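You operate a simulated robot arm through the tools that you are given. There is no shell and no other tool. Be economical: measure what you need, move in short steps, check, and stop when the job is done.

You run a simulated two-armed robot. Do the job below in one go: nothing can be reset, and whatever is moved stays where it is left.

TASK
Close the right cupboard door. Put the fig preserve jar on the silver thermometer. Stack the jar marked "treacle" from the middle of the counter on top of the jar marked "chutney". Put one of the dough balls from the middle of the counter on the short counter. Open the bin pull-out, put the peach can from the recycling bin on the door end of the counter, then shut the pull-out. Open the second drawer from the top, take the lemon half and leave it inside, then shut the drawer. Any order will do. Set down upright: fig preserve jar, peach can.

It is judged by the outcome, as a careful person would: the job done as asked, and still so three seconds after it is handed in. It fails if anything else is knocked over, pushed out of place, dropped, spilled or broken.

THE ROBOT
Two 7-joint arms with two-finger grippers on one trunk, on a base that drives. Base frame: it is fixed to the floor where the robot stands at the start and does not move with it; the origin is under the middle of the robot, x ahead of it, y to its left, z up. Readings come in mm, rad, newtons and seconds.
The left shoulder is at the start at [78, 151, 963], the right one opposite. With the tool pointing down near the work surface each hand reaches from about 100 to 440 mm from the robot's upright axis, wherever it stands, measured 20 degrees to its own side. Places, roughly: bin pull-out [800, 1300, 200]; chutney jar, coconut oil jar, peach jam jar, treac [750, 0, 1000]; door end of the counter [900, 1100, 900]; dough ball (4x4x3 cm) [700, 100, 900]; fig preserve jar [750, 250, 1000]; lemon half (7x6x5 cm) [1000, 1400, 900]; peach can [1000, 1250, 0]; right cupboard door [600, 0, 500]; second drawer [900, 700, 600]; second drawer inside [1000, 700, 600]; short counter [-300, -700, 900]; thermometer [750, 500, 1000]. Payload 2.54 kg a hand.
Tool frame (each hand has its own): the origin (TCP) lies between the finger pads and is the grasp point; the fingertips stand 30 mm ahead of it; z points along the fingers, y is the line along which they close. Largest opening 116 mm; the body of the gripper starts 95 mm behind the TCP.
Orientation is that of the tool frame in the base frame, as [roll, pitch, yaw] about the fixed x, y, z axes, in that order (R = Rz(yaw) Ry(pitch) Rx(roll)). With the fingers straight down and closing along the base's y, the tool's x points along the base's -x, its y along +y and its z along -z.

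THE INTERFACE
- The arms move only by the tool step_arm. It takes "left_moves", "right_moves" or both (then of equal length, played together; a hand with none holds still); each is a list of rows, each a list of 7 numbers: the turn, a rotation vector about the tool's x, y, z in rad, then the shift along the tool's x, y, z in mm, then the opening in per cent of the stroke, from 0 (shut) to 100 (fully open). In form: [[rx, ry, rz, tx, ty, tz, grip], ...]. A call has 1 to 20 rows; each row shifts and turns the commanded pose from where the row before left it, along the tool's axes as they then stand. Each row takes 0.2 s and may step no farther than 50 mm and 0.15 rad from the row before; otherwise, or with a gripper value out of range, the whole call is refused. A pose out of reach is approached as far as the arm can. The call stops where the force on the tool passes 40 N (or 10 N more than at its start, if that is more) or the arm is blocked; 0.2 s more then pass. The fingers move at their own pace (about 72 mm/s each) and stop on an object; they squeeze with about 41 N. The grip force told is the motor's: it shows also when the fingers shut on nothing. Time passes only in rows, and 0.2 s behind the last, so rows that do not move let the fingers close. It gives the time, the measured TCP pose, the force on the tool (base axes), the opening and the grip force at its end, in the units of the frame above (readings bear some noise), with the torque about the TCP (base axes, N m) and any sound that the robot's microphone picked up.
- Cameras (640 x 400 px; columns grow to the right, rows downward): "scene" is now at [143.7, -67.5, 1078.8]; the picture's right is [-0.65, -0.76, 0.00], its down [-0.47, 0.40, -0.79] and it looks along [0.60, -0.51, -0.61] (base axes); focal length 214 px, centre (320, 200). "left" rides on the left gripper at [69, 15, -122] in its tool frame; the picture's right is [-0.21, 0.98, 0.00], its down [-0.83, -0.18, -0.53] and it looks along [-0.52, -0.11, 0.85] (tool axes); focal length 251 px, centre (320, 200). "right" rides on the right gripper at [69, -15, -122] in its tool frame; the picture's right is [0.21, 0.98, 0.00], its down [-0.83, 0.18, -0.53] and it looks along [-0.52, 0.11, 0.85] (tool axes); focal length 251 px, centre (320, 200). There is no depth. A picture from a camera that has moved, and an enlarged one, comes with that camera's place and axes in the base frame and with its lens. The place of the scene camera against the robot may be out by one fixed shift of up to 18 mm in any direction.
- capture(camera): a new picture of that camera. No time passes.
- lift_body(by): slides the trunk up (or, below 0, down) by that many mm; the arms and the scene camera ride with it, the base frame stays. It gives what a move gives, with no picture.
- roll_base(legs): drives the robot by 1 to 6 legs, each [ahead, left, turn to the left] in mm, mm and rad, along the robot's own axes; the way and the turn of a leg run together, so that a leg with both is an arc; at most 1500 mm and 3.142 rad a leg. The arms and the cameras ride along, it lands a little off, and it stops where it bumps. It gives what a move gives.
- pan_tilt(pan, tilt): turns the head with the scene camera to pan (to the left, within 1.396 rad either way) and tilt (down, from -0.506 to 1.204), counted from straight ahead of the robot. It gives what a move gives.
- zoom(camera, box): a new picture of the part [left, top, right, bottom] of that camera's present view, enlarged. No time passes.
- hand_in(): hands the job in; it is judged then, once.

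Work in short steps. Places have to be worked out from the pictures, the camera data and where the tool is seen: move nearer, look again, correct. Check each grasp and each placing, and mend what went wrong. You have 217 turns and 228 pictures in all, those below and enlarged ones among them. Open the grippers and draw the arms clear of the work before you hand the job in, unless the task says otherwise; then end with one line.

The tools are called after "Request:" as name(argument=value, ...) on one line, values as JSON. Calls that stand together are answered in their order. step_arm: Moves the arms, as the interface text tells. Its arguments: {"type":"object","properties":{"left_moves":{"type":"array"},"right_moves":{"type":"array"}},"required":[]} The other tools are called the same way: lift_body (by) slides the trunk up or down; roll_base (legs) drives the base; pan_tilt (pan, tilt) turns the head that bears the scene camera; capture (camera) takes a picture; zoom (camera, box) takes an enlarged picture of a part of a camera's view; hand_in () hands the job in.

At the start:

```text
clock: 0.0
left_tool_pos: [406.1, 258.0, 1000.1]
left_tcp_rot: [-3.139, 0.001, 3.141]
left_contact_force: [0.3, 0.4, -0.2]
left_moment: [-0.04, 0.0, 0.02]
left_gripper_width: 116.0
left_gripper_force: 0.0
right_tool_pos: [576.0, -36.4, 1000.4]
right_tcp_rot: [3.139, 0.0, -3.14]
right_contact_force: [1.0, 0.2, 0.5]
right_moment: [0.03, -0.03, 0.01]
right_gripper_width: 116.1
right_gripper_force: 0.1
trunk travel left (down, up): [-200.0, 89.0]
robot x, y, heading: [0.2, 2.9, -0.0]
head pan, tilt: [-0.702, 0.66]
```

scene: 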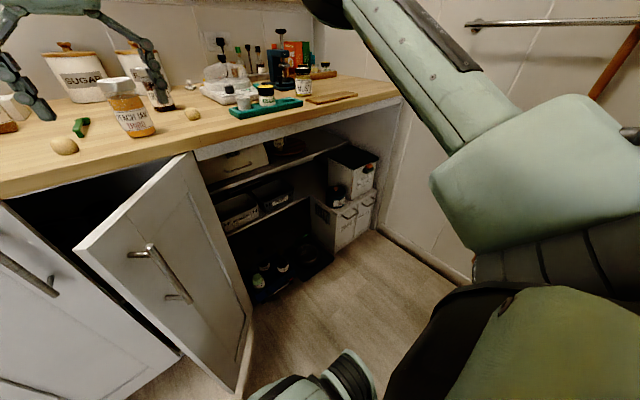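
right: 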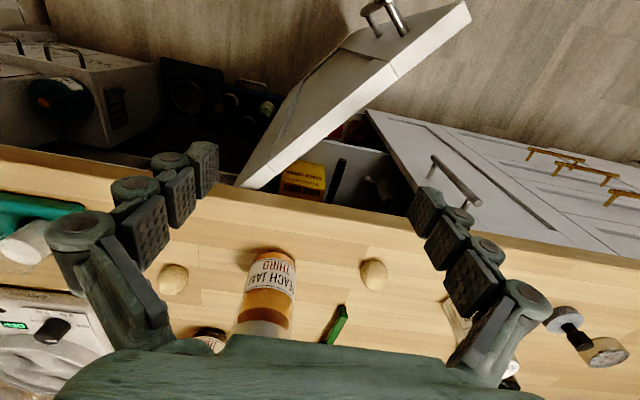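
left: 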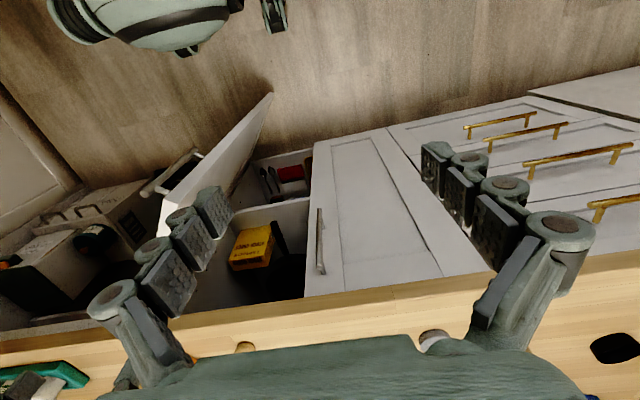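

The pictures show the open right cupboard door and part of the counter. I turn the head to view the counter ahead.

Request:
pan_tilt(pan=0.0, tilt=0.5)

Request:
capture(camera="scene")

Request:
pan_tilt(pan=0.8, tilt=0.5)

Request:
capture(camera="scene")

```text
clock: 1.1
left_tool_pos: [405.7, 257.8, 1000.5]
left_tcp_rot: [3.141, 0.0, 3.142]
left_contact_force: [-0.2, 0.5, -0.4]
left_moment: [-0.05, -0.02, 0.02]
left_gripper_width: 116.0
left_gripper_force: 0.1
right_tool_pos: [574.9, -37.2, 1000.6]
right_tcp_rot: [3.14, -0.001, -3.141]
right_contact_force: [0.4, -0.5, 0.7]
right_moment: [0.01, -0.04, 0.01]
right_gripper_width: 115.8
right_gripper_force: 0.0
trunk travel left (down, up): [-200.0, 89.0]
robot x, y, heading: [-1.4, 1.5, 0.0]
head pan, tilt: [0.0, 0.499]
```

```text
224 pictures are left
camera scene: at [168.7, -11.8, 1093.1], right [0.0, -1.0, 0.0], down [-0.48, 0.0, -0.88], along [0.88, 0.0, -0.48], focal length 214 px, centre (320, 200)
```

scene: 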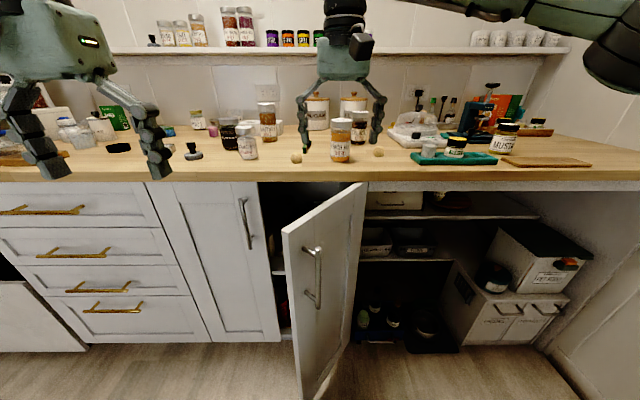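

```text
clock: 2.2
left_tool_pos: [405.3, 258.8, 1000.4]
left_tcp_rot: [-3.141, 0.0, -3.141]
left_contact_force: [0.9, 0.1, 0.6]
left_moment: [0.04, -0.01, -0.02]
left_gripper_width: 115.7
left_gripper_force: 0.0
right_tool_pos: [574.3, -35.5, 1000.5]
right_tcp_rot: [3.139, 0.0, 3.14]
right_contact_force: [-1.1, 0.1, -0.3]
right_moment: [0.01, 0.0, 0.01]
right_gripper_width: 116.0
right_gripper_force: 0.1
trunk travel left (down, up): [-200.0, 89.0]
robot x, y, heading: [-0.7, 1.0, 0.001]
head pan, tilt: [0.799, 0.499]
```

```text
223 pictures are left
camera scene: at [141.2, 53.5, 1093.1], right [0.72, -0.7, 0.0], down [-0.33, -0.34, -0.88], along [0.61, 0.63, -0.48], focal length 214 px, centre (320, 200)
```

scene: 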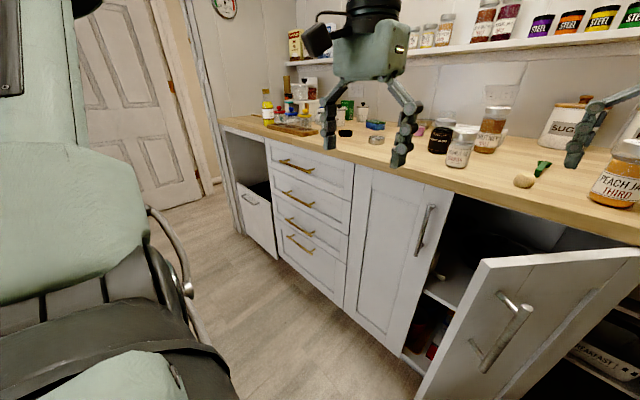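

I enlarge parts of the views to read labels and find the thermometer.

Request:
zoom(camera="scene", box=[220, 60, 420, 185])

Request:
zoom(camera="scene", box=[400, 70, 640, 220])

Request:
pan_tilt(pan=0.0, tilt=0.3)

Request:
zoom(camera="scene", box=[140, 130, 400, 260])

Request:
zoom(camera="scene", box=[380, 100, 640, 260])

```text
3.20 times, centred on (320, 122) of scene
camera zoom: at [141.2, 53.5, 1093.1], right [0.72, -0.7, 0.0], down [-0.33, -0.34, -0.88], along [0.61, 0.63, -0.48], focal length 686 px, centre (320, 448)
```

zoom: 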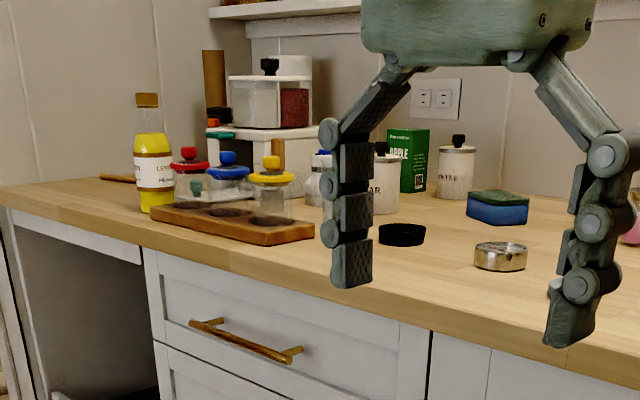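

```text
2.67 times, centred on (520, 145) of scene
camera zoom: at [141.2, 53.5, 1093.1], right [0.72, -0.7, 0.0], down [-0.33, -0.34, -0.88], along [0.61, 0.63, -0.48], focal length 572 px, centre (-213, 347)
```

zoom: 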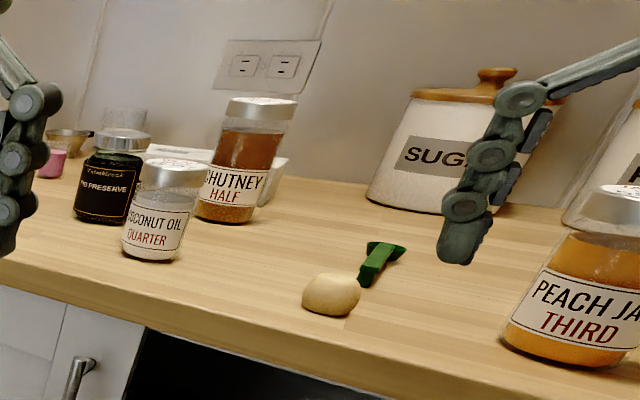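

```text
clock: 3.3
left_tool_pos: [406.4, 258.4, 1000.8]
left_tcp_rot: [3.141, 0.0, 3.14]
left_contact_force: [0.9, 0.5, 0.0]
left_moment: [0.0, 0.0, 0.01]
left_gripper_width: 115.9
left_gripper_force: 0.1
right_tool_pos: [575.7, -39.2, 1000.4]
right_tcp_rot: [3.14, 0.0, -3.141]
right_contact_force: [-1.3, 0.9, 0.6]
right_moment: [0.0, 0.01, -0.01]
right_gripper_width: 116.1
right_gripper_force: 0.0
trunk travel left (down, up): [-200.0, 89.0]
robot x, y, heading: [0.2, 2.1, 0.004]
head pan, tilt: [0.0, 0.3]
```

```text
2.46 times, centred on (270, 195) of scene
camera zoom: at [171.1, -11.6, 1111.4], right [0.0, -1.0, 0.0], down [-0.3, 0.0, -0.96], along [0.96, 0.0, -0.3], focal length 528 px, centre (443, 212)
```

zoom: 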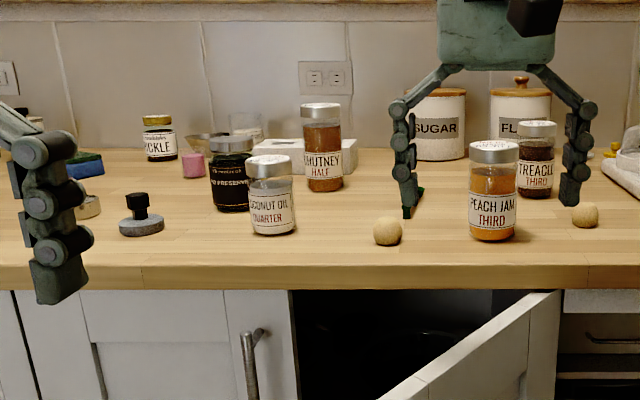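

```text
2.46 times, centred on (510, 180) of scene
camera zoom: at [171.1, -11.6, 1111.4], right [0.0, -1.0, 0.0], down [-0.3, 0.0, -0.96], along [0.96, 0.0, -0.3], focal length 528 px, centre (-148, 249)
```

zoom: 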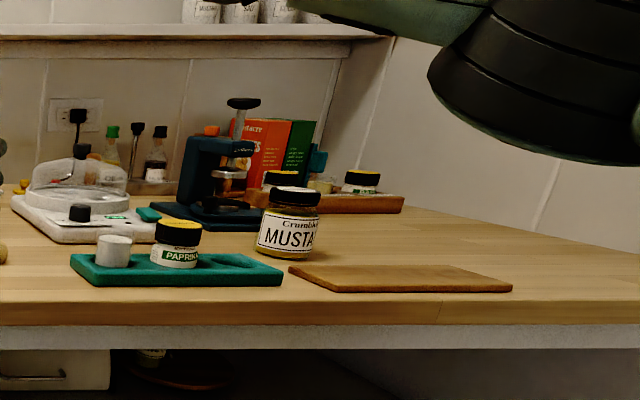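

The silver puck beside a black one, left of the fig jar, looks like the silver thermometer. First the door: I draw the right hand back from over the counter, shut and tilt it forward.

Request:
step_arm(right_moves=[[0, 0, 0, 50, 0, 0, 0], [0, 0, 0, 50, 0, 0, 0], [0, 0, 0, 50, 0, 0, 0], [0, 0, 0, 50, 0, 0, 0], [0, -0.15, 0, 0, 0, 0, 0], [0, -0.15, 0, 0, 0, 0, 0], [0, -0.15, 0, 0, 0, 0, 0], [0, -0.15, 0, 0, 0, 0, 0], [0, -0.15, 0, 0, 0, 0, 0], [0, -0.15, 0, 0, 0, 0, 0], [0, -0.15, 0, 0, 0, 0, 0], [0, -0.15, 0, 0, 0, 0, 0]])

Request:
lift_body(by=-180)

Request:
pan_tilt(pan=0.0, tilt=0.6)

Request:
capture(camera="scene")

Request:
capture(camera="right")

```text
clock: 5.9
left_tool_pos: [406.8, 257.8, 999.6]
left_tcp_rot: [3.141, -0.001, -3.14]
left_contact_force: [0.7, 0.2, -0.1]
left_moment: [0.04, 0.02, 0.0]
left_gripper_width: 116.2
left_gripper_force: 0.1
right_tool_pos: [406.2, -23.3, 1021.0]
right_tcp_rot: [2.997, 1.151, 2.908]
right_contact_force: [-0.3, 0.9, -0.1]
right_moment: [0.03, -0.03, 0.04]
right_gripper_width: 0.0
right_gripper_force: 28.2
right hand out of reach, approached as far as the arm can: row 12
trunk travel left (down, up): [-200.0, 89.0]
robot x, y, heading: [-0.6, 1.0, -0.005]
head pan, tilt: [0.0, 0.3]
```

```text
clock: 7.9
left_tool_pos: [405.5, 259.1, 820.7]
left_tcp_rot: [3.141, 0.001, -3.14]
left_contact_force: [0.8, 0.5, 0.3]
left_moment: [0.02, -0.03, 0.04]
left_gripper_width: 116.0
left_gripper_force: 0.0
right_tool_pos: [405.5, -24.4, 837.9]
right_tcp_rot: [3.03, 1.156, 2.946]
right_contact_force: [-0.2, -0.1, -0.6]
right_moment: [0.03, 0.02, 0.01]
right_gripper_width: 0.0
right_gripper_force: 27.8
trunk travel left (down, up): [-20.0, 269.0]
robot x, y, heading: [1.0, -0.2, 0.002]
head pan, tilt: [0.0, 0.3]
```

```text
clock: 8.7
left_tool_pos: [405.8, 258.4, 819.2]
left_tcp_rot: [3.141, 0.0, 3.141]
left_contact_force: [0.0, 0.2, 0.6]
left_moment: [0.02, 0.01, -0.03]
left_gripper_width: 116.0
left_gripper_force: 0.1
right_tool_pos: [401.7, -36.9, 809.8]
right_tcp_rot: [-3.017, 1.15, -3.115]
right_contact_force: [-0.6, -0.2, 0.0]
right_moment: [-0.01, 0.01, -0.03]
right_gripper_width: 0.1
right_gripper_force: 28.8
trunk travel left (down, up): [-20.0, 269.0]
robot x, y, heading: [0.7, 1.2, 0.001]
head pan, tilt: [0.0, 0.6]
```

```text
218 pictures are left
camera scene: at [167.1, -13.3, 907.4], right [-0.02, -1.0, 0.0], down [-0.53, 0.01, -0.85], along [0.85, -0.02, -0.53], focal length 214 px, centre (320, 200)
```

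scene: 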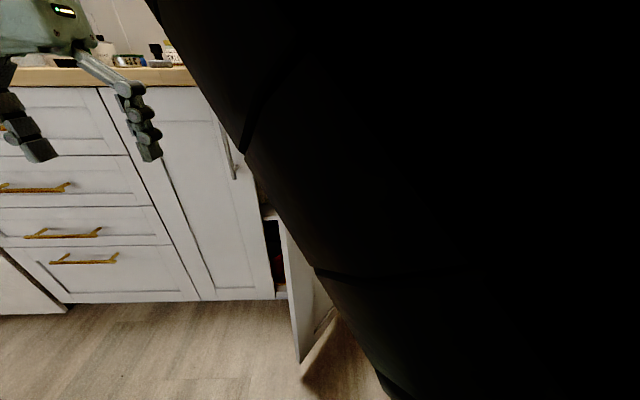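

```text
217 pictures are left
camera right: at [262.4, -39.5, 796.2], right [0.0, 0.97, -0.25], down [-0.13, 0.24, 0.96], along [0.99, 0.03, 0.13], focal length 251 px, centre (320, 200)
```

right: 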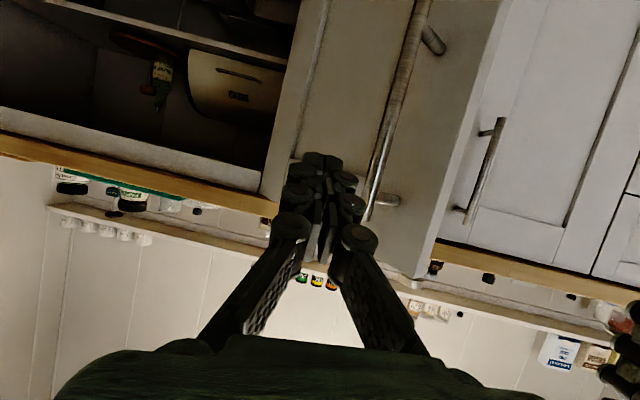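

The right fingers point at the door right of its handle. I draw the left hand back so it clears the counter front, shift the base left and drive forward to push.

Request:
step_arm(left_moves=[[0, 0, 0, 50, 0, 0, 50], [0, 0, 0, 50, 0, 0, 20], [0, 0, 0, 40, 0, 0, 0]])

Request:
roll_base(legs=[[0, 35, 0], [110, 0, 0]])

Request:
capture(camera="right")

```text
clock: 9.5
left_tool_pos: [266.9, 260.5, 821.6]
left_tcp_rot: [3.14, 0.0, -3.14]
left_contact_force: [0.4, 0.3, 0.3]
left_moment: [0.0, 0.02, -0.03]
left_gripper_width: 20.3
left_gripper_force: 2.2
right_tool_pos: [401.5, -37.4, 810.1]
right_tcp_rot: [-3.013, 1.151, -3.108]
right_contact_force: [0.2, 0.3, -0.2]
right_moment: [0.02, -0.02, -0.02]
right_gripper_width: 0.1
right_gripper_force: 29.0
trunk travel left (down, up): [-20.0, 269.0]
robot x, y, heading: [-2.0, 0.9, 0.003]
head pan, tilt: [0.0, 0.6]
```

```text
clock: 11.0
left_tool_pos: [292.5, 294.7, 821.6]
left_tcp_rot: [-3.14, -0.001, -3.141]
left_contact_force: [-0.4, -1.1, 0.6]
left_moment: [0.01, -0.03, 0.03]
left_gripper_width: 0.0
left_gripper_force: 28.7
right_tool_pos: [427.0, 2.3, 805.3]
right_tcp_rot: [-3.013, 1.138, -3.099]
right_contact_force: [-0.1, 0.0, 0.3]
right_moment: [-0.01, -0.01, 0.03]
right_gripper_width: 0.2
right_gripper_force: 28.4
trunk travel left (down, up): [-20.0, 269.0]
robot x, y, heading: [24.2, 35.1, -0.006]
head pan, tilt: [0.0, 0.6]
stopped in leg 2: the force on the tool passed its limit at 89 N (the readings are from after the stop); the commanded pose is now the measured one
```

```text
216 pictures are left
camera right: at [287.8, -3.6, 793.0], right [-0.02, 0.97, -0.25], down [-0.13, 0.24, 0.96], along [0.99, 0.05, 0.12], focal length 251 px, centre (320, 200)
```

right: 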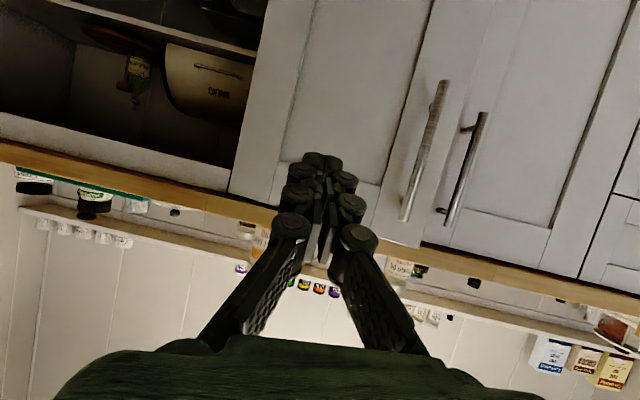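

The bump swung the door almost shut. I drive closer and push on.

Request:
roll_base(legs=[[90, 0, 0]])

Request:
capture(camera="right")

```text
clock: 12.1
left_tool_pos: [379.7, 293.9, 821.7]
left_tcp_rot: [3.141, 0.0, -3.14]
left_contact_force: [0.4, -0.6, -0.6]
left_moment: [0.02, -0.02, -0.01]
left_gripper_width: 0.0
left_gripper_force: 28.8
right_tool_pos: [516.8, 2.1, 805.5]
right_tcp_rot: [-3.02, 1.14, -3.104]
right_contact_force: [0.5, 0.3, -0.6]
right_moment: [-0.03, -0.01, 0.0]
right_gripper_width: 0.0
right_gripper_force: 28.5
trunk travel left (down, up): [-20.0, 269.0]
robot x, y, heading: [112.0, 38.1, 0.002]
head pan, tilt: [0.0, 0.6]
```

```text
215 pictures are left
camera right: at [376.3, -3.3, 793.7], right [-0.02, 0.97, -0.24], down [-0.13, 0.24, 0.96], along [0.99, 0.05, 0.12], focal length 251 px, centre (320, 200)
```

right: 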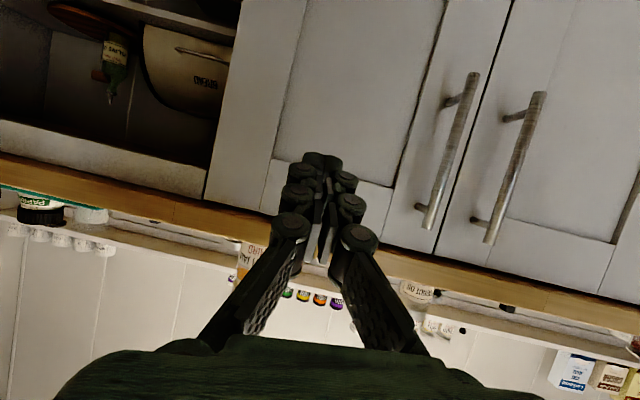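

The door looks flush. I press lightly on it to make sure it is fully shut.

Request:
step_arm(right_moves=[[0, 0, 0, 0, 0, 12, 0], [0, 0, 0, 0, 0, 12, 0], [0, 0, 0, 0, 0, 12, 0], [0, 0, 0, 0, 0, 12, 0], [0, 0, 0, 0, 0, 12, 0], [0, 0, 0, 0, 0, 12, 0], [0, 0, 0, 0, 0, 12, 0]])

Request:
capture(camera="right")

```text
clock: 13.7
left_tool_pos: [378.7, 294.4, 821.1]
left_tcp_rot: [3.141, -0.001, -3.14]
left_contact_force: [0.0, 0.2, 0.1]
left_moment: [0.01, 0.0, 0.01]
left_gripper_width: 0.2
left_gripper_force: 28.5
right_tool_pos: [593.4, -6.6, 771.9]
right_tcp_rot: [-3.018, 1.14, -3.102]
right_contact_force: [0.7, -0.5, -0.2]
right_moment: [0.03, 0.03, -0.01]
right_gripper_width: 0.0
right_gripper_force: 28.3
trunk travel left (down, up): [-20.0, 269.0]
robot x, y, heading: [113.5, 31.6, 0.001]
head pan, tilt: [0.0, 0.6]
```

```text
214 pictures are left
camera right: at [453.1, -10.6, 758.4], right [-0.02, 0.97, -0.24], down [-0.13, 0.24, 0.96], along [0.99, 0.05, 0.12], focal length 251 px, centre (320, 200)
```

right: 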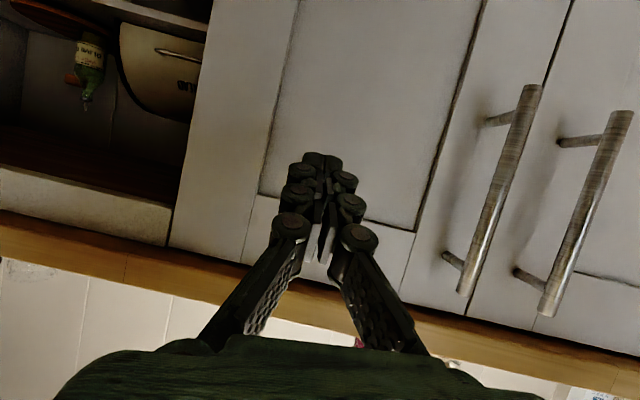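

No contact yet at tip x≈620. I keep going until it touches.

Request:
step_arm(right_moves=[[0, 0, 0, 0, 0, 10, 0], [0, 0, 0, 0, 0, 10, 0], [0, 0, 0, 0, 0, 10, 0], [0, 0, 0, 0, 0, 10, 0], [0, 0, 0, 0, 0, 10, 0], [0, 0, 0, 0, 0, 10, 0], [0, 0, 0, 0, 0, 10, 0]])

Request:
capture(camera="right")

```text
clock: 15.3
left_tool_pos: [381.1, 294.9, 821.4]
left_tcp_rot: [-3.142, -0.002, -3.14]
left_contact_force: [0.1, -0.4, 0.3]
left_moment: [-0.04, 0.01, 0.03]
left_gripper_width: 0.1
left_gripper_force: 28.4
right_tool_pos: [655.0, -13.6, 742.8]
right_tcp_rot: [-3.016, 1.138, -3.103]
right_contact_force: [-4.7, -0.9, 0.6]
right_moment: [-0.01, -0.05, -0.02]
right_gripper_width: 0.0
right_gripper_force: 28.9
trunk travel left (down, up): [-20.0, 269.0]
robot x, y, heading: [113.9, 34.4, 0.0]
head pan, tilt: [0.0, 0.6]
```

```text
213 pictures are left
camera right: at [515.8, -17.7, 729.9], right [-0.02, 0.97, -0.25], down [-0.13, 0.24, 0.96], along [0.99, 0.05, 0.12], focal length 251 px, centre (320, 200)
```

right: 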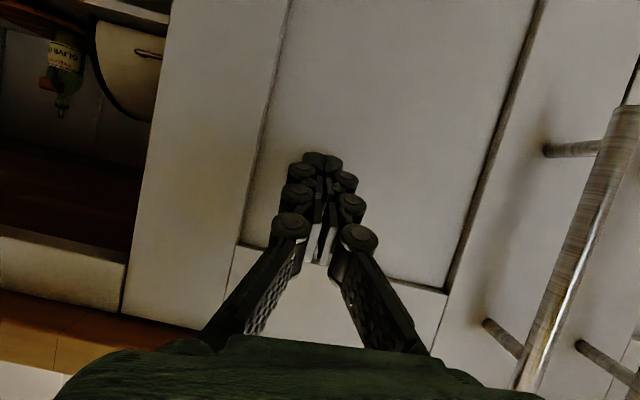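

Light contact with tip at x≈682. A few more mm to make sure it's seated.

Request:
step_arm(right_moves=[[0, 0, 0, 0, 0, 6, 0], [0, 0, 0, 0, 0, 6, 0], [0, 0, 0, 0, 0, 6, 0], [0, 0, 0, 0, 0, 6, 0]])

Request:
capture(camera="right")

```text
clock: 15.8
left_tool_pos: [378.5, 294.8, 822.0]
left_tcp_rot: [3.141, 0.0, -3.138]
left_contact_force: [-1.0, 0.5, -0.4]
left_moment: [-0.02, 0.0, 0.01]
left_gripper_width: 0.0
left_gripper_force: 28.3
right_tool_pos: [656.3, -13.4, 742.9]
right_tcp_rot: [-3.016, 1.143, -3.095]
right_contact_force: [-18.1, -4.0, 8.2]
right_moment: [0.03, -0.22, 0.0]
right_gripper_width: 0.0
right_gripper_force: 28.7
trunk travel left (down, up): [-20.0, 269.0]
robot x, y, heading: [112.5, 34.9, 0.002]
head pan, tilt: [0.0, 0.6]
stopped in row 2 (right hand): the force on the tool passed its limit at 48 N (the readings are from after the stop); the commanded pose is now the measured one
```

```text
212 pictures are left
camera right: at [516.3, -18.4, 729.2], right [-0.02, 0.97, -0.25], down [-0.13, 0.24, 0.96], along [0.99, 0.05, 0.12], focal length 251 px, centre (320, 200)
```

right: 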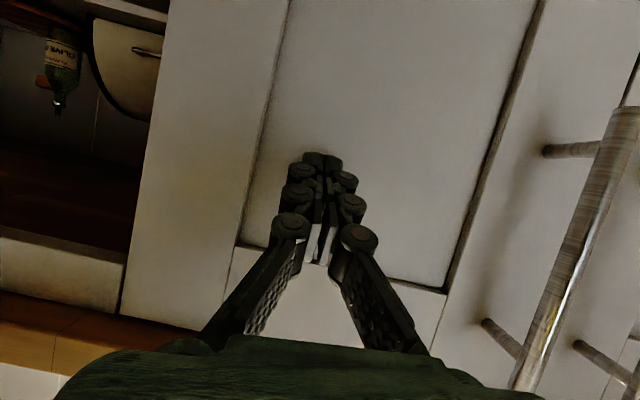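

Door shut firmly (face at x≈680). I retract the right hand, restore it to pointing down, and raise the trunk.

Request:
step_arm(right_moves=[[0, 0, 0, 0, 0, -40, 0], [0, 0, 0, 0, 0, -40, 0], [0, 0, 0, 0, 0, -40, 0], [0, 0, 0, 0, 0, -40, 0], [0, 0, 0, 0, 0, -40, 0], [0, 0.14, 0, 0, 0, 0, 0], [0, 0.15, 0, 0, 0, 0, 50], [0, 0.15, 0, 0, 0, 0, 50], [0, 0.15, 0, 0, 0, 0, 50], [0, 0.15, 0, 0, 0, 0, 50], [0, 0.15, 0, 0, 0, 0, 50], [0, 0.15, 0, 0, 0, 0, 50], [0, 0.1, 0, 0, 0, 0, 50]])

Request:
lift_body(by=269)

Request:
pan_tilt(pan=0.2, tilt=0.6)

Request:
capture(camera="scene")

```text
clock: 17.1
left_tool_pos: [380.2, 294.5, 821.2]
left_tcp_rot: [-3.141, 0.0, -3.141]
left_contact_force: [-0.4, 0.6, -0.1]
left_moment: [-0.04, 0.04, 0.01]
left_gripper_width: 0.0
left_gripper_force: 28.4
right_tool_pos: [497.9, -28.6, 783.5]
right_tcp_rot: [-2.797, 1.002, -3.014]
right_contact_force: [0.4, 1.1, 0.0]
right_moment: [-0.02, -0.02, -0.04]
right_gripper_width: 0.0
right_gripper_force: 28.6
trunk travel left (down, up): [-20.0, 269.0]
robot x, y, heading: [112.4, 35.1, -0.0]
head pan, tilt: [0.0, 0.6]
stopped in row 6 (right hand): the arm was blocked; the commanded pose is now the measured one
```

```text
clock: 19.9
left_tool_pos: [379.5, 293.9, 1090.5]
left_tcp_rot: [-3.14, 0.0, -3.14]
left_contact_force: [-1.0, 0.3, -0.4]
left_moment: [0.0, -0.01, -0.05]
left_gripper_width: 0.2
left_gripper_force: 28.6
right_tool_pos: [497.3, -27.6, 1053.0]
right_tcp_rot: [-2.799, 1.002, -3.019]
right_contact_force: [0.2, 0.3, 0.3]
right_moment: [0.03, -0.03, 0.0]
right_gripper_width: 0.1
right_gripper_force: 28.6
trunk travel left (down, up): [-289.0, 0.0]
robot x, y, heading: [112.4, 31.8, -0.002]
head pan, tilt: [0.0, 0.6]
```

```text
clock: 20.6
left_tool_pos: [381.3, 294.3, 1089.9]
left_tcp_rot: [-3.14, 0.001, -3.138]
left_contact_force: [0.7, 0.2, -0.4]
left_moment: [-0.01, 0.03, 0.01]
left_gripper_width: 0.0
left_gripper_force: 28.6
right_tool_pos: [497.9, -26.3, 1053.1]
right_tcp_rot: [-2.797, 1.002, -3.023]
right_contact_force: [-0.7, -0.2, 0.6]
right_moment: [0.01, 0.0, 0.01]
right_gripper_width: 0.1
right_gripper_force: 28.4
trunk travel left (down, up): [-289.0, 0.0]
robot x, y, heading: [112.7, 32.3, 0.0]
head pan, tilt: [0.201, 0.6]
```

```text
211 pictures are left
camera scene: at [280.5, 32.2, 1177.4], right [0.11, -0.99, 0.0], down [-0.52, -0.06, -0.85], along [0.85, 0.09, -0.52], focal length 214 px, centre (320, 200)
```

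scene: 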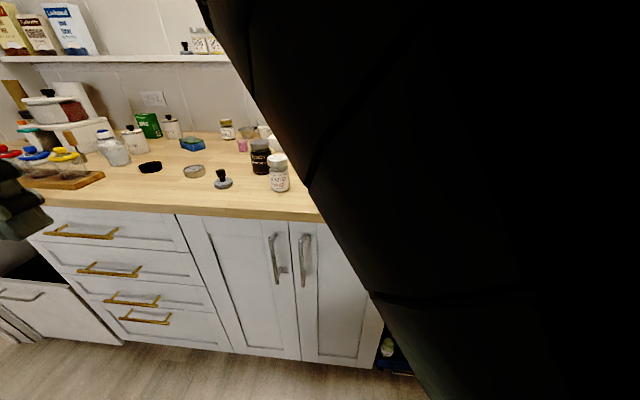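

Door is closed. The right arm is awkwardly folded; I work out the rotation back to pointing down and apply it while shifting the hand right.

Request:
step_arm(right_moves=[[0, 0, 0, 0, -40, 0, 0], [0, 0, 0, 0, -40, 0, 0], [-0.032, 0.126, -0.008, 0, -20, 0, 0], [-0.032, 0.126, -0.008, 0, -20, 0, 0], [-0.032, 0.126, -0.008, 0, -20, 0, 0], [-0.032, 0.126, -0.008, 0, -20, 0, 0], [-0.032, 0.126, -0.008, 0, 0, 0, 0], [-0.032, 0.126, -0.008, 0, 0, 0, 0], [-0.032, 0.126, -0.008, 0, 0, 0, 0], [-0.032, 0.126, -0.008, 0, 0, 0, 0]])

Request:
capture(camera="scene")

```text
clock: 22.8
left_tool_pos: [379.5, 294.3, 1089.9]
left_tcp_rot: [3.141, 0.002, -3.14]
left_contact_force: [0.3, -0.8, 1.4]
left_moment: [0.02, -0.01, -0.01]
left_gripper_width: 0.0
left_gripper_force: 28.8
right_tool_pos: [491.2, -155.9, 1104.2]
right_tcp_rot: [3.134, 0.002, -3.129]
right_contact_force: [0.2, -0.4, -0.8]
right_moment: [-0.01, -0.02, 0.0]
right_gripper_width: 0.0
right_gripper_force: 29.1
right hand out of reach, approached as far as the arm can: row 1, 2
trunk travel left (down, up): [-289.0, 0.0]
robot x, y, heading: [114.8, 32.5, 0.003]
head pan, tilt: [0.201, 0.6]
```

```text
210 pictures are left
camera scene: at [278.0, 40.1, 1172.9], right [0.2, -0.98, 0.0], down [-0.55, -0.11, -0.82], along [0.81, 0.16, -0.57], focal length 214 px, centre (320, 200)
```

scene: 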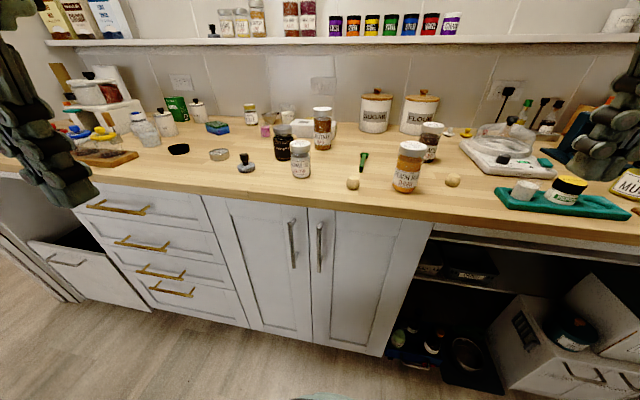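

Good overview. I drive in toward the counter so the hands can reach (jars are at x≈720–910).

Request:
roll_base(legs=[[180, 0, 0]])

Request:
pan_tilt(pan=0.1, tilt=0.75)

Request:
capture(camera="scene")

Request:
capture(camera="left")

Request:
capture(camera="right")

```text
clock: 24.3
left_tool_pos: [565.5, 295.1, 1090.0]
left_tcp_rot: [3.141, -0.002, -3.138]
left_contact_force: [1.0, -0.7, -0.1]
left_moment: [0.01, 0.05, 0.01]
left_gripper_width: 0.0
left_gripper_force: 28.7
right_tool_pos: [676.2, -154.8, 1104.5]
right_tcp_rot: [3.134, 0.004, -3.131]
right_contact_force: [0.5, 0.2, -0.7]
right_moment: [-0.03, 0.01, 0.0]
right_gripper_width: 0.0
right_gripper_force: 28.6
trunk travel left (down, up): [-289.0, 0.0]
robot x, y, heading: [297.1, 37.4, -0.001]
head pan, tilt: [0.201, 0.6]
```

```text
clock: 25.0
left_tool_pos: [562.3, 294.5, 1090.2]
left_tcp_rot: [-3.141, 0.0, -3.138]
left_contact_force: [0.6, 0.5, 0.8]
left_moment: [0.0, 0.01, 0.0]
left_gripper_width: 0.0
left_gripper_force: 28.5
right_tool_pos: [675.8, -155.1, 1104.6]
right_tcp_rot: [3.134, 0.005, -3.129]
right_contact_force: [-0.4, -0.1, -0.9]
right_moment: [0.01, 0.04, 0.01]
right_gripper_width: 0.3
right_gripper_force: 28.9
trunk travel left (down, up): [-289.0, 0.0]
robot x, y, heading: [296.9, 30.7, -0.002]
head pan, tilt: [0.099, 0.75]
```

```text
209 pictures are left
camera scene: at [457.5, 31.2, 1160.2], right [0.1, -0.99, 0.0], down [-0.68, -0.07, -0.73], along [0.73, 0.07, -0.68], focal length 214 px, centre (320, 200)
```

scene: 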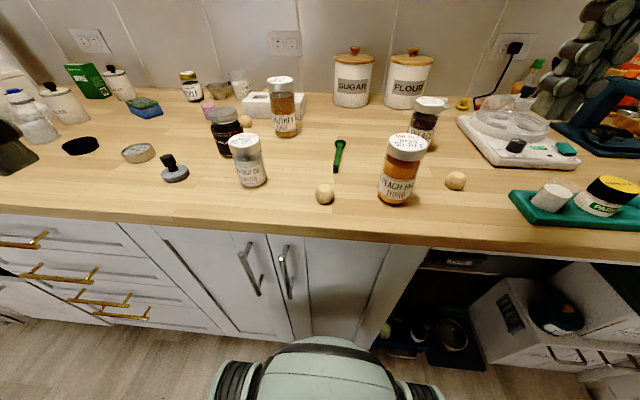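

```text
208 pictures are left
camera left: at [493.6, 309.7, 1214.0], right [0.21, 0.98, 0.0], down [0.83, -0.18, 0.53], along [0.52, -0.11, -0.85], focal length 251 px, centre (320, 200)
```

left: 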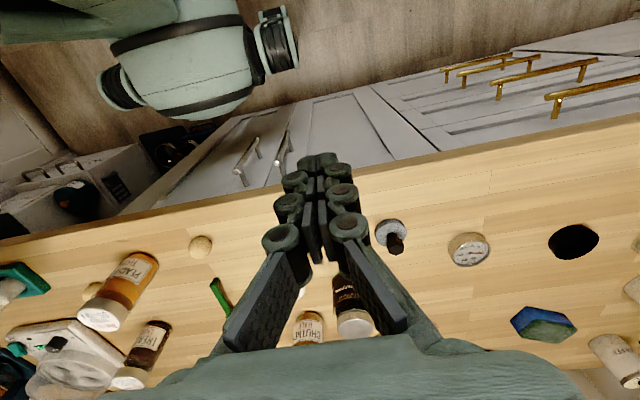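

```text
207 pictures are left
camera right: at [606.6, -170.9, 1224.9], right [-0.23, 0.97, 0.01], down [0.82, 0.19, 0.54], along [0.52, 0.13, -0.84], focal length 251 px, centre (320, 200)
```

right: 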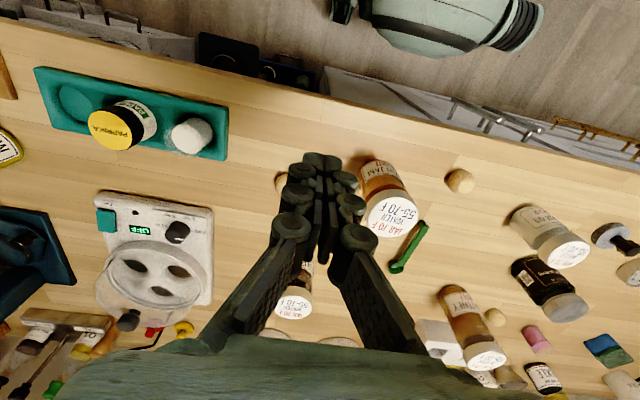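

Wrist cameras agree: counter ≈ z 898, left dough at (724,64). I zoom to confirm which puck is the silver thermometer and the pull-out/lemon region.

Request:
zoom(camera="left", box=[360, 200, 640, 375])

Request:
zoom(camera="scene", box=[0, 60, 320, 260])

Request:
zoom(camera="right", box=[250, 150, 640, 394])

```text
2.29 times, centred on (500, 288) of left
camera zoom: at [493.6, 309.7, 1214.0], right [0.21, 0.98, 0.0], down [0.83, -0.18, 0.53], along [0.52, -0.11, -0.85], focal length 575 px, centre (-91, 0)
```

zoom: 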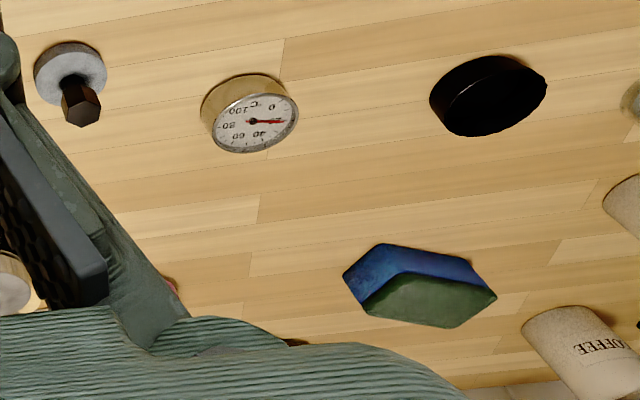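

```text
2.00 times, centred on (160, 160) of scene
camera zoom: at [457.5, 31.2, 1160.2], right [0.1, -0.99, 0.0], down [-0.68, -0.07, -0.73], along [0.73, 0.07, -0.68], focal length 429 px, centre (640, 280)
```

zoom: 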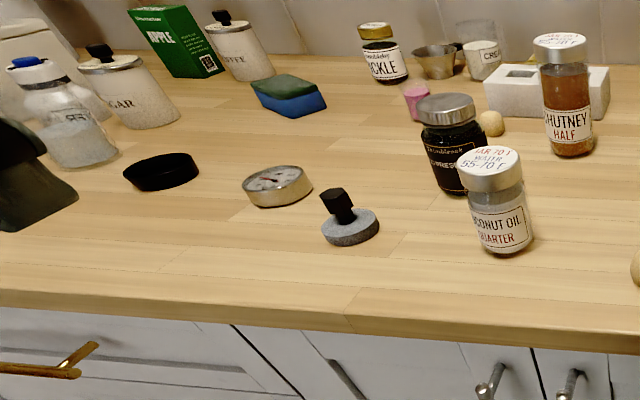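

```text
1.64 times, centred on (445, 272) of right
camera zoom: at [606.6, -170.9, 1224.9], right [-0.23, 0.97, 0.01], down [0.82, 0.19, 0.54], along [0.52, 0.13, -0.84], focal length 412 px, centre (115, 82)
```

zoom: 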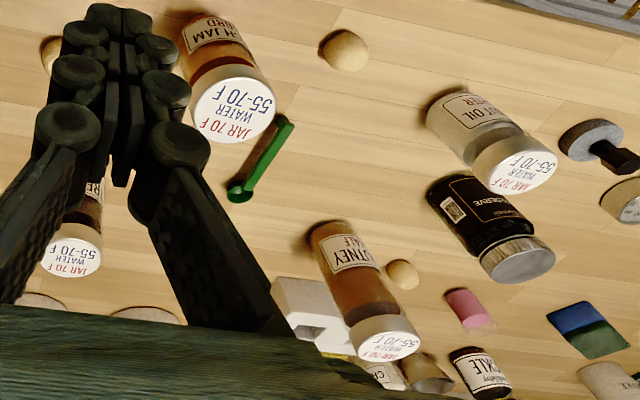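

Thermometer found at ≈(811,482), fig jar ≈(862,285), treacle ≈(928,-133), chutney ≈(985,190). They're far in, so I creep the base closer.

Request:
roll_base(legs=[[100, 0, 0]])

Request:
capture(camera="scene")

Request:
capture(camera="right")

Request:
capture(camera="left")

```text
clock: 26.1
left_tool_pos: [617.0, 295.4, 1091.9]
left_tcp_rot: [-3.141, 0.0, -3.13]
left_contact_force: [-0.9, 1.2, -0.2]
left_moment: [0.04, 0.0, 0.01]
left_gripper_width: 0.2
left_gripper_force: 28.8
right_tool_pos: [732.2, -153.3, 1105.8]
right_tcp_rot: [3.136, 0.003, -3.122]
right_contact_force: [0.2, 0.3, 0.4]
right_moment: [0.01, 0.0, 0.0]
right_gripper_width: 0.0
right_gripper_force: 28.1
trunk travel left (down, up): [-289.0, 0.0]
robot x, y, heading: [354.2, 32.9, 0.009]
head pan, tilt: [0.099, 0.75]
stopped in leg 1: the robot was blocked; the commanded pose is now the measured one
```

```text
203 pictures are left
camera scene: at [513.3, 31.1, 1161.2], right [0.11, -0.99, 0.0], down [-0.68, -0.07, -0.73], along [0.73, 0.08, -0.68], focal length 214 px, centre (320, 200)
```

scene: 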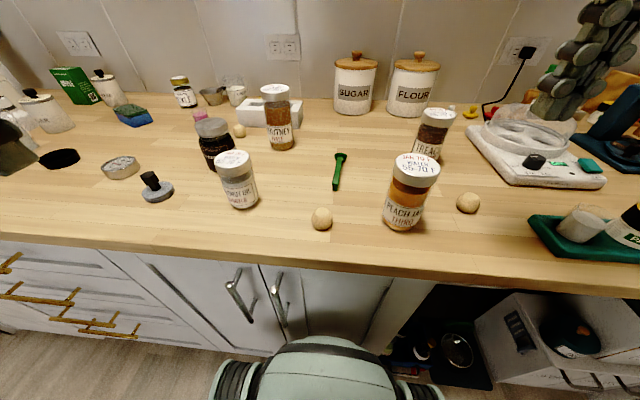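

```text
202 pictures are left
camera right: at [664.3, -169.7, 1225.6], right [-0.23, 0.97, 0.0], down [0.82, 0.19, 0.54], along [0.52, 0.13, -0.84], focal length 251 px, centre (320, 200)
```

right: 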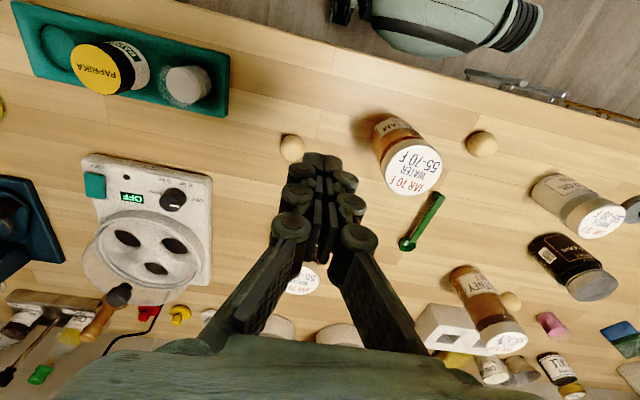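

```text
201 pictures are left
camera left: at [548.1, 310.0, 1215.1], right [0.21, 0.98, 0.0], down [0.83, -0.17, 0.53], along [0.52, -0.11, -0.85], focal length 251 px, centre (320, 200)
```

left: 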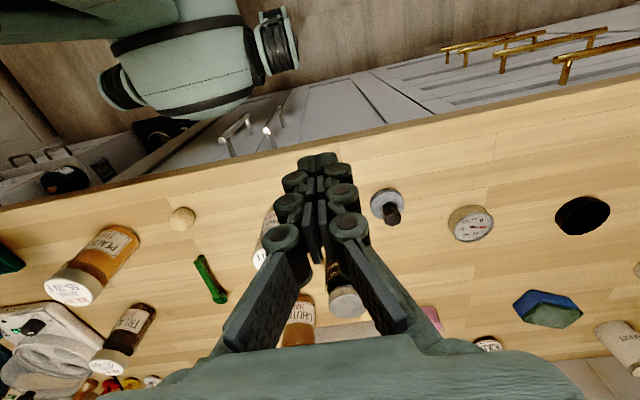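

Base is as far in as it goes (axis x≈354). I try the left hand over the fig jar, open.

Request:
step_arm(left_moves=[[0, 0, 0, -49, -2, 0, 40], [0, 0, 0, -49, -2, 0, 100], [0, 0, 0, -49, -2, 0, 100], [0, 0, 0, -49, -2, 0, 100], [0, 0, 0, -30, -2, 0, 100], [0, 0, 0, 0, 0, 0, 100]])

Request:
capture(camera="left")

```text
clock: 27.5
left_tool_pos: [840.5, 289.9, 1095.1]
left_tcp_rot: [-3.14, 0.005, -3.133]
left_contact_force: [-0.8, -0.1, -0.7]
left_moment: [-0.01, 0.0, -0.02]
left_gripper_width: 116.1
left_gripper_force: 0.0
right_tool_pos: [731.4, -154.8, 1107.1]
right_tcp_rot: [3.136, 0.006, -3.125]
right_contact_force: [-0.1, 0.9, -0.4]
right_moment: [-0.02, -0.03, 0.0]
right_gripper_width: 0.0
right_gripper_force: 28.4
trunk travel left (down, up): [-289.0, 0.0]
robot x, y, heading: [355.6, 35.7, 0.012]
head pan, tilt: [0.099, 0.75]
```

```text
200 pictures are left
camera left: at [770.4, 304.3, 1217.4], right [0.21, 0.98, 0.0], down [0.82, -0.17, 0.54], along [0.53, -0.11, -0.84], focal length 251 px, centre (320, 200)
```

left: 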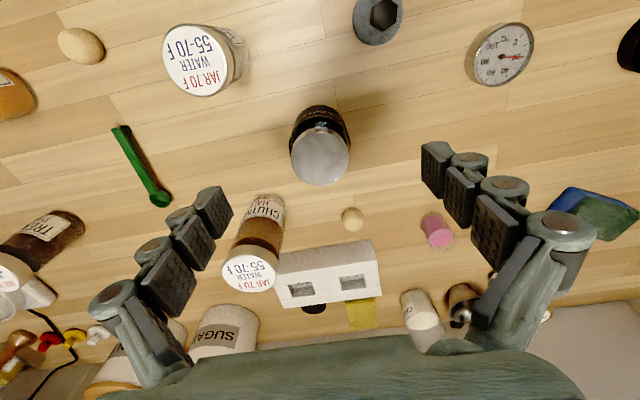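

Reachable. Fig lid is at (866,286), top z≈988; I centre over it, descend to z≈945 and grip.

Request:
step_arm(left_moves=[[0, 0, 0, -25, -4, 0, 100], [0, 0, 0, 0, 0, 40, 100], [0, 0, 0, 0, 0, 40, 100], [0, 0, 0, 0, 0, 40, 100], [0, 0, 0, 0, 0, 30, 100], [0, 0, 0, 0, 0, 0, 100]])

Request:
capture(camera="left")

Request:
capture(camera="scene")

```text
clock: 28.9
left_tool_pos: [868.6, 285.3, 941.9]
left_tcp_rot: [-3.139, 0.006, -3.133]
left_contact_force: [0.2, 0.1, -0.5]
left_moment: [0.02, 0.01, 0.02]
left_gripper_width: 116.0
left_gripper_force: 0.0
right_tool_pos: [730.4, -153.7, 1106.7]
right_tcp_rot: [3.137, 0.007, -3.124]
right_contact_force: [-0.1, -0.4, 0.6]
right_moment: [0.01, -0.01, 0.04]
right_gripper_width: 0.0
right_gripper_force: 28.6
trunk travel left (down, up): [-289.0, 0.0]
robot x, y, heading: [356.2, 32.5, 0.009]
head pan, tilt: [0.099, 0.75]
```

```text
199 pictures are left
camera left: at [797.6, 298.8, 1065.9], right [0.21, 0.98, 0.0], down [0.82, -0.17, 0.54], along [0.53, -0.11, -0.84], focal length 251 px, centre (320, 200)
```

left: 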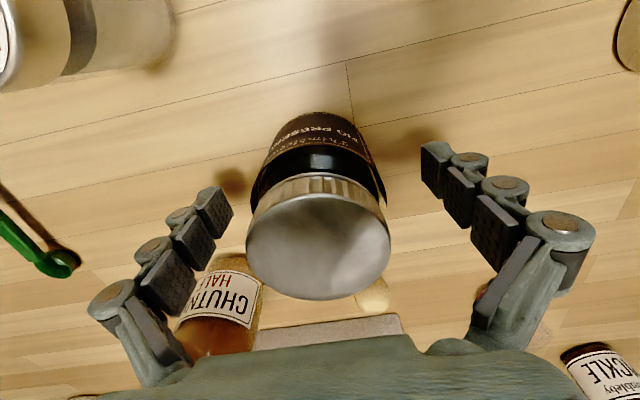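

```text
198 pictures are left
camera scene: at [511.0, 31.3, 1161.3], right [0.11, -0.99, 0.0], down [-0.67, -0.07, -0.74], along [0.73, 0.08, -0.68], focal length 214 px, centre (320, 200)
```

scene: 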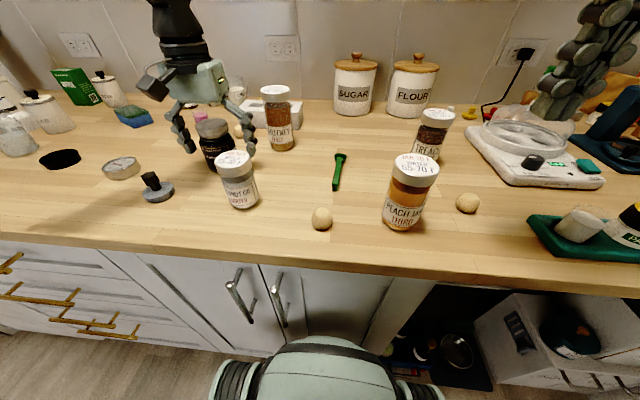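

The jar is centred. I close on it.

Request:
step_arm(left_moves=[[0, 0, 0, 0, 0, 0, 30], [0, 0, 0, 0, 0, 0, 0], [0, 0, 0, 0, 0, 0, 0], [0, 0, 0, 0, 0, 0, 0], [0, 0, 0, 0, 0, -10, 0], [0, 0, 0, 0, 0, -20, 0], [0, 0, 0, 0, 0, -20, 0]])

Request:
capture(camera="left")

```text
clock: 30.5
left_tool_pos: [869.4, 284.8, 992.2]
left_tcp_rot: [3.14, 0.004, -3.134]
left_contact_force: [-0.4, -0.3, -5.2]
left_moment: [0.01, 0.02, -0.02]
left_gripper_width: 63.1
left_gripper_force: 41.3
right_tool_pos: [730.0, -153.7, 1105.8]
right_tcp_rot: [3.137, 0.007, -3.124]
right_contact_force: [0.0, 0.8, -0.1]
right_moment: [0.01, 0.0, -0.02]
right_gripper_width: 0.1
right_gripper_force: 28.1
trunk travel left (down, up): [-289.0, 0.0]
robot x, y, heading: [359.2, 30.9, 0.012]
head pan, tilt: [0.099, 0.75]
```

```text
197 pictures are left
camera left: at [797.9, 298.1, 1115.9], right [0.21, 0.98, 0.0], down [0.82, -0.17, 0.54], along [0.53, -0.11, -0.84], focal length 251 px, centre (320, 200)
```

left: 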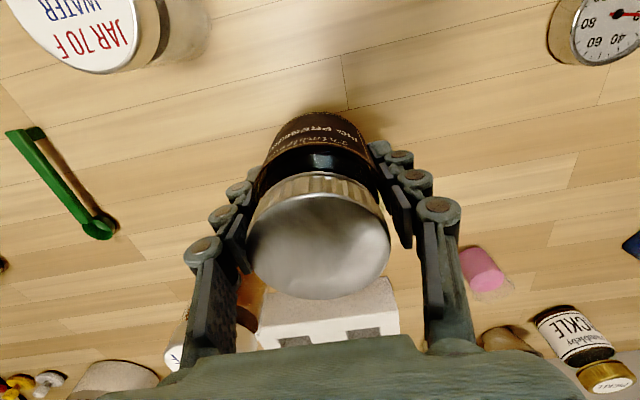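

Fig jar is held (~0.5 kg). I raise it, back the base a little and shift left 190 mm toward the thermometer.

Request:
step_arm(left_moves=[[0, 0, 0, 0, 0, -30, 0], [0, 0, 0, 0, 0, -10, 0]])

Request:
roll_base(legs=[[-35, 0, 0], [0, 195, 0]])

Request:
capture(camera="left")

Request:
capture(camera="scene")

```text
clock: 31.1
left_tool_pos: [867.2, 283.2, 1032.6]
left_tcp_rot: [-3.139, 0.003, -3.133]
left_contact_force: [-0.7, 0.0, -4.1]
left_moment: [0.01, -0.02, 0.05]
left_gripper_width: 63.0
left_gripper_force: 40.5
right_tool_pos: [730.8, -153.5, 1105.2]
right_tcp_rot: [3.139, 0.007, -3.126]
right_contact_force: [0.2, -0.7, -0.2]
right_moment: [0.01, 0.0, -0.01]
right_gripper_width: 0.0
right_gripper_force: 28.5
trunk travel left (down, up): [-289.0, 0.0]
robot x, y, heading: [354.7, 34.6, 0.007]
head pan, tilt: [0.099, 0.75]
```

```text
clock: 34.0
left_tool_pos: [838.3, 472.0, 1028.8]
left_tcp_rot: [-3.139, -0.003, -3.134]
left_contact_force: [0.6, 0.6, -4.0]
left_moment: [-0.03, 0.0, -0.02]
left_gripper_width: 62.6
left_gripper_force: 41.1
right_tool_pos: [699.6, 36.5, 1103.9]
right_tcp_rot: [3.136, 0.002, -3.126]
right_contact_force: [-0.9, -0.6, -0.6]
right_moment: [-0.01, 0.04, 0.02]
right_gripper_width: 0.0
right_gripper_force: 28.4
trunk travel left (down, up): [-289.0, 0.0]
robot x, y, heading: [320.0, 220.8, 0.005]
head pan, tilt: [0.099, 0.75]
```

```text
196 pictures are left
camera left: at [767.5, 486.3, 1152.3], right [0.21, 0.98, 0.0], down [0.83, -0.18, 0.53], along [0.52, -0.11, -0.85], focal length 251 px, centre (320, 200)
```

left: 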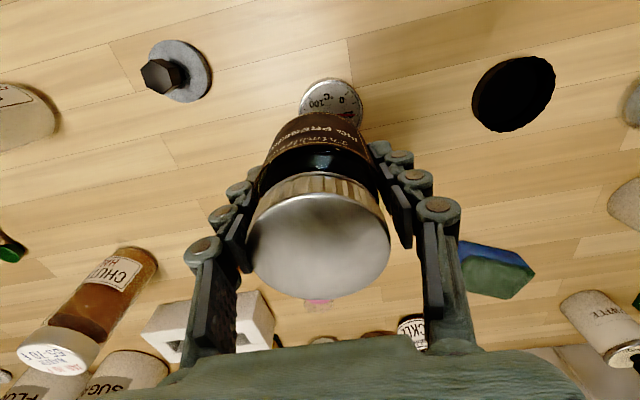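

```text
195 pictures are left
camera scene: at [481.2, 220.5, 1160.0], right [0.1, -0.99, 0.0], down [-0.68, -0.07, -0.73], along [0.73, 0.08, -0.68], focal length 214 px, centre (320, 200)
```

scene: 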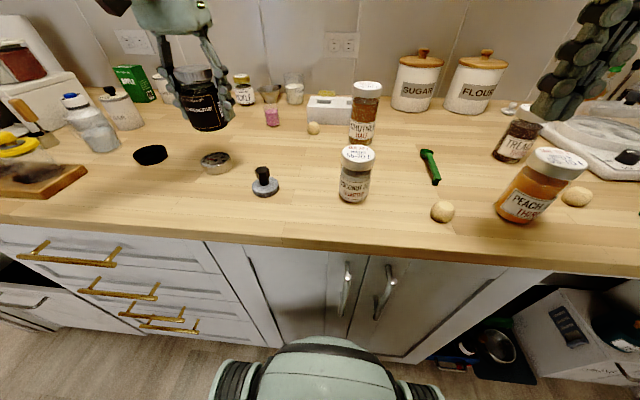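

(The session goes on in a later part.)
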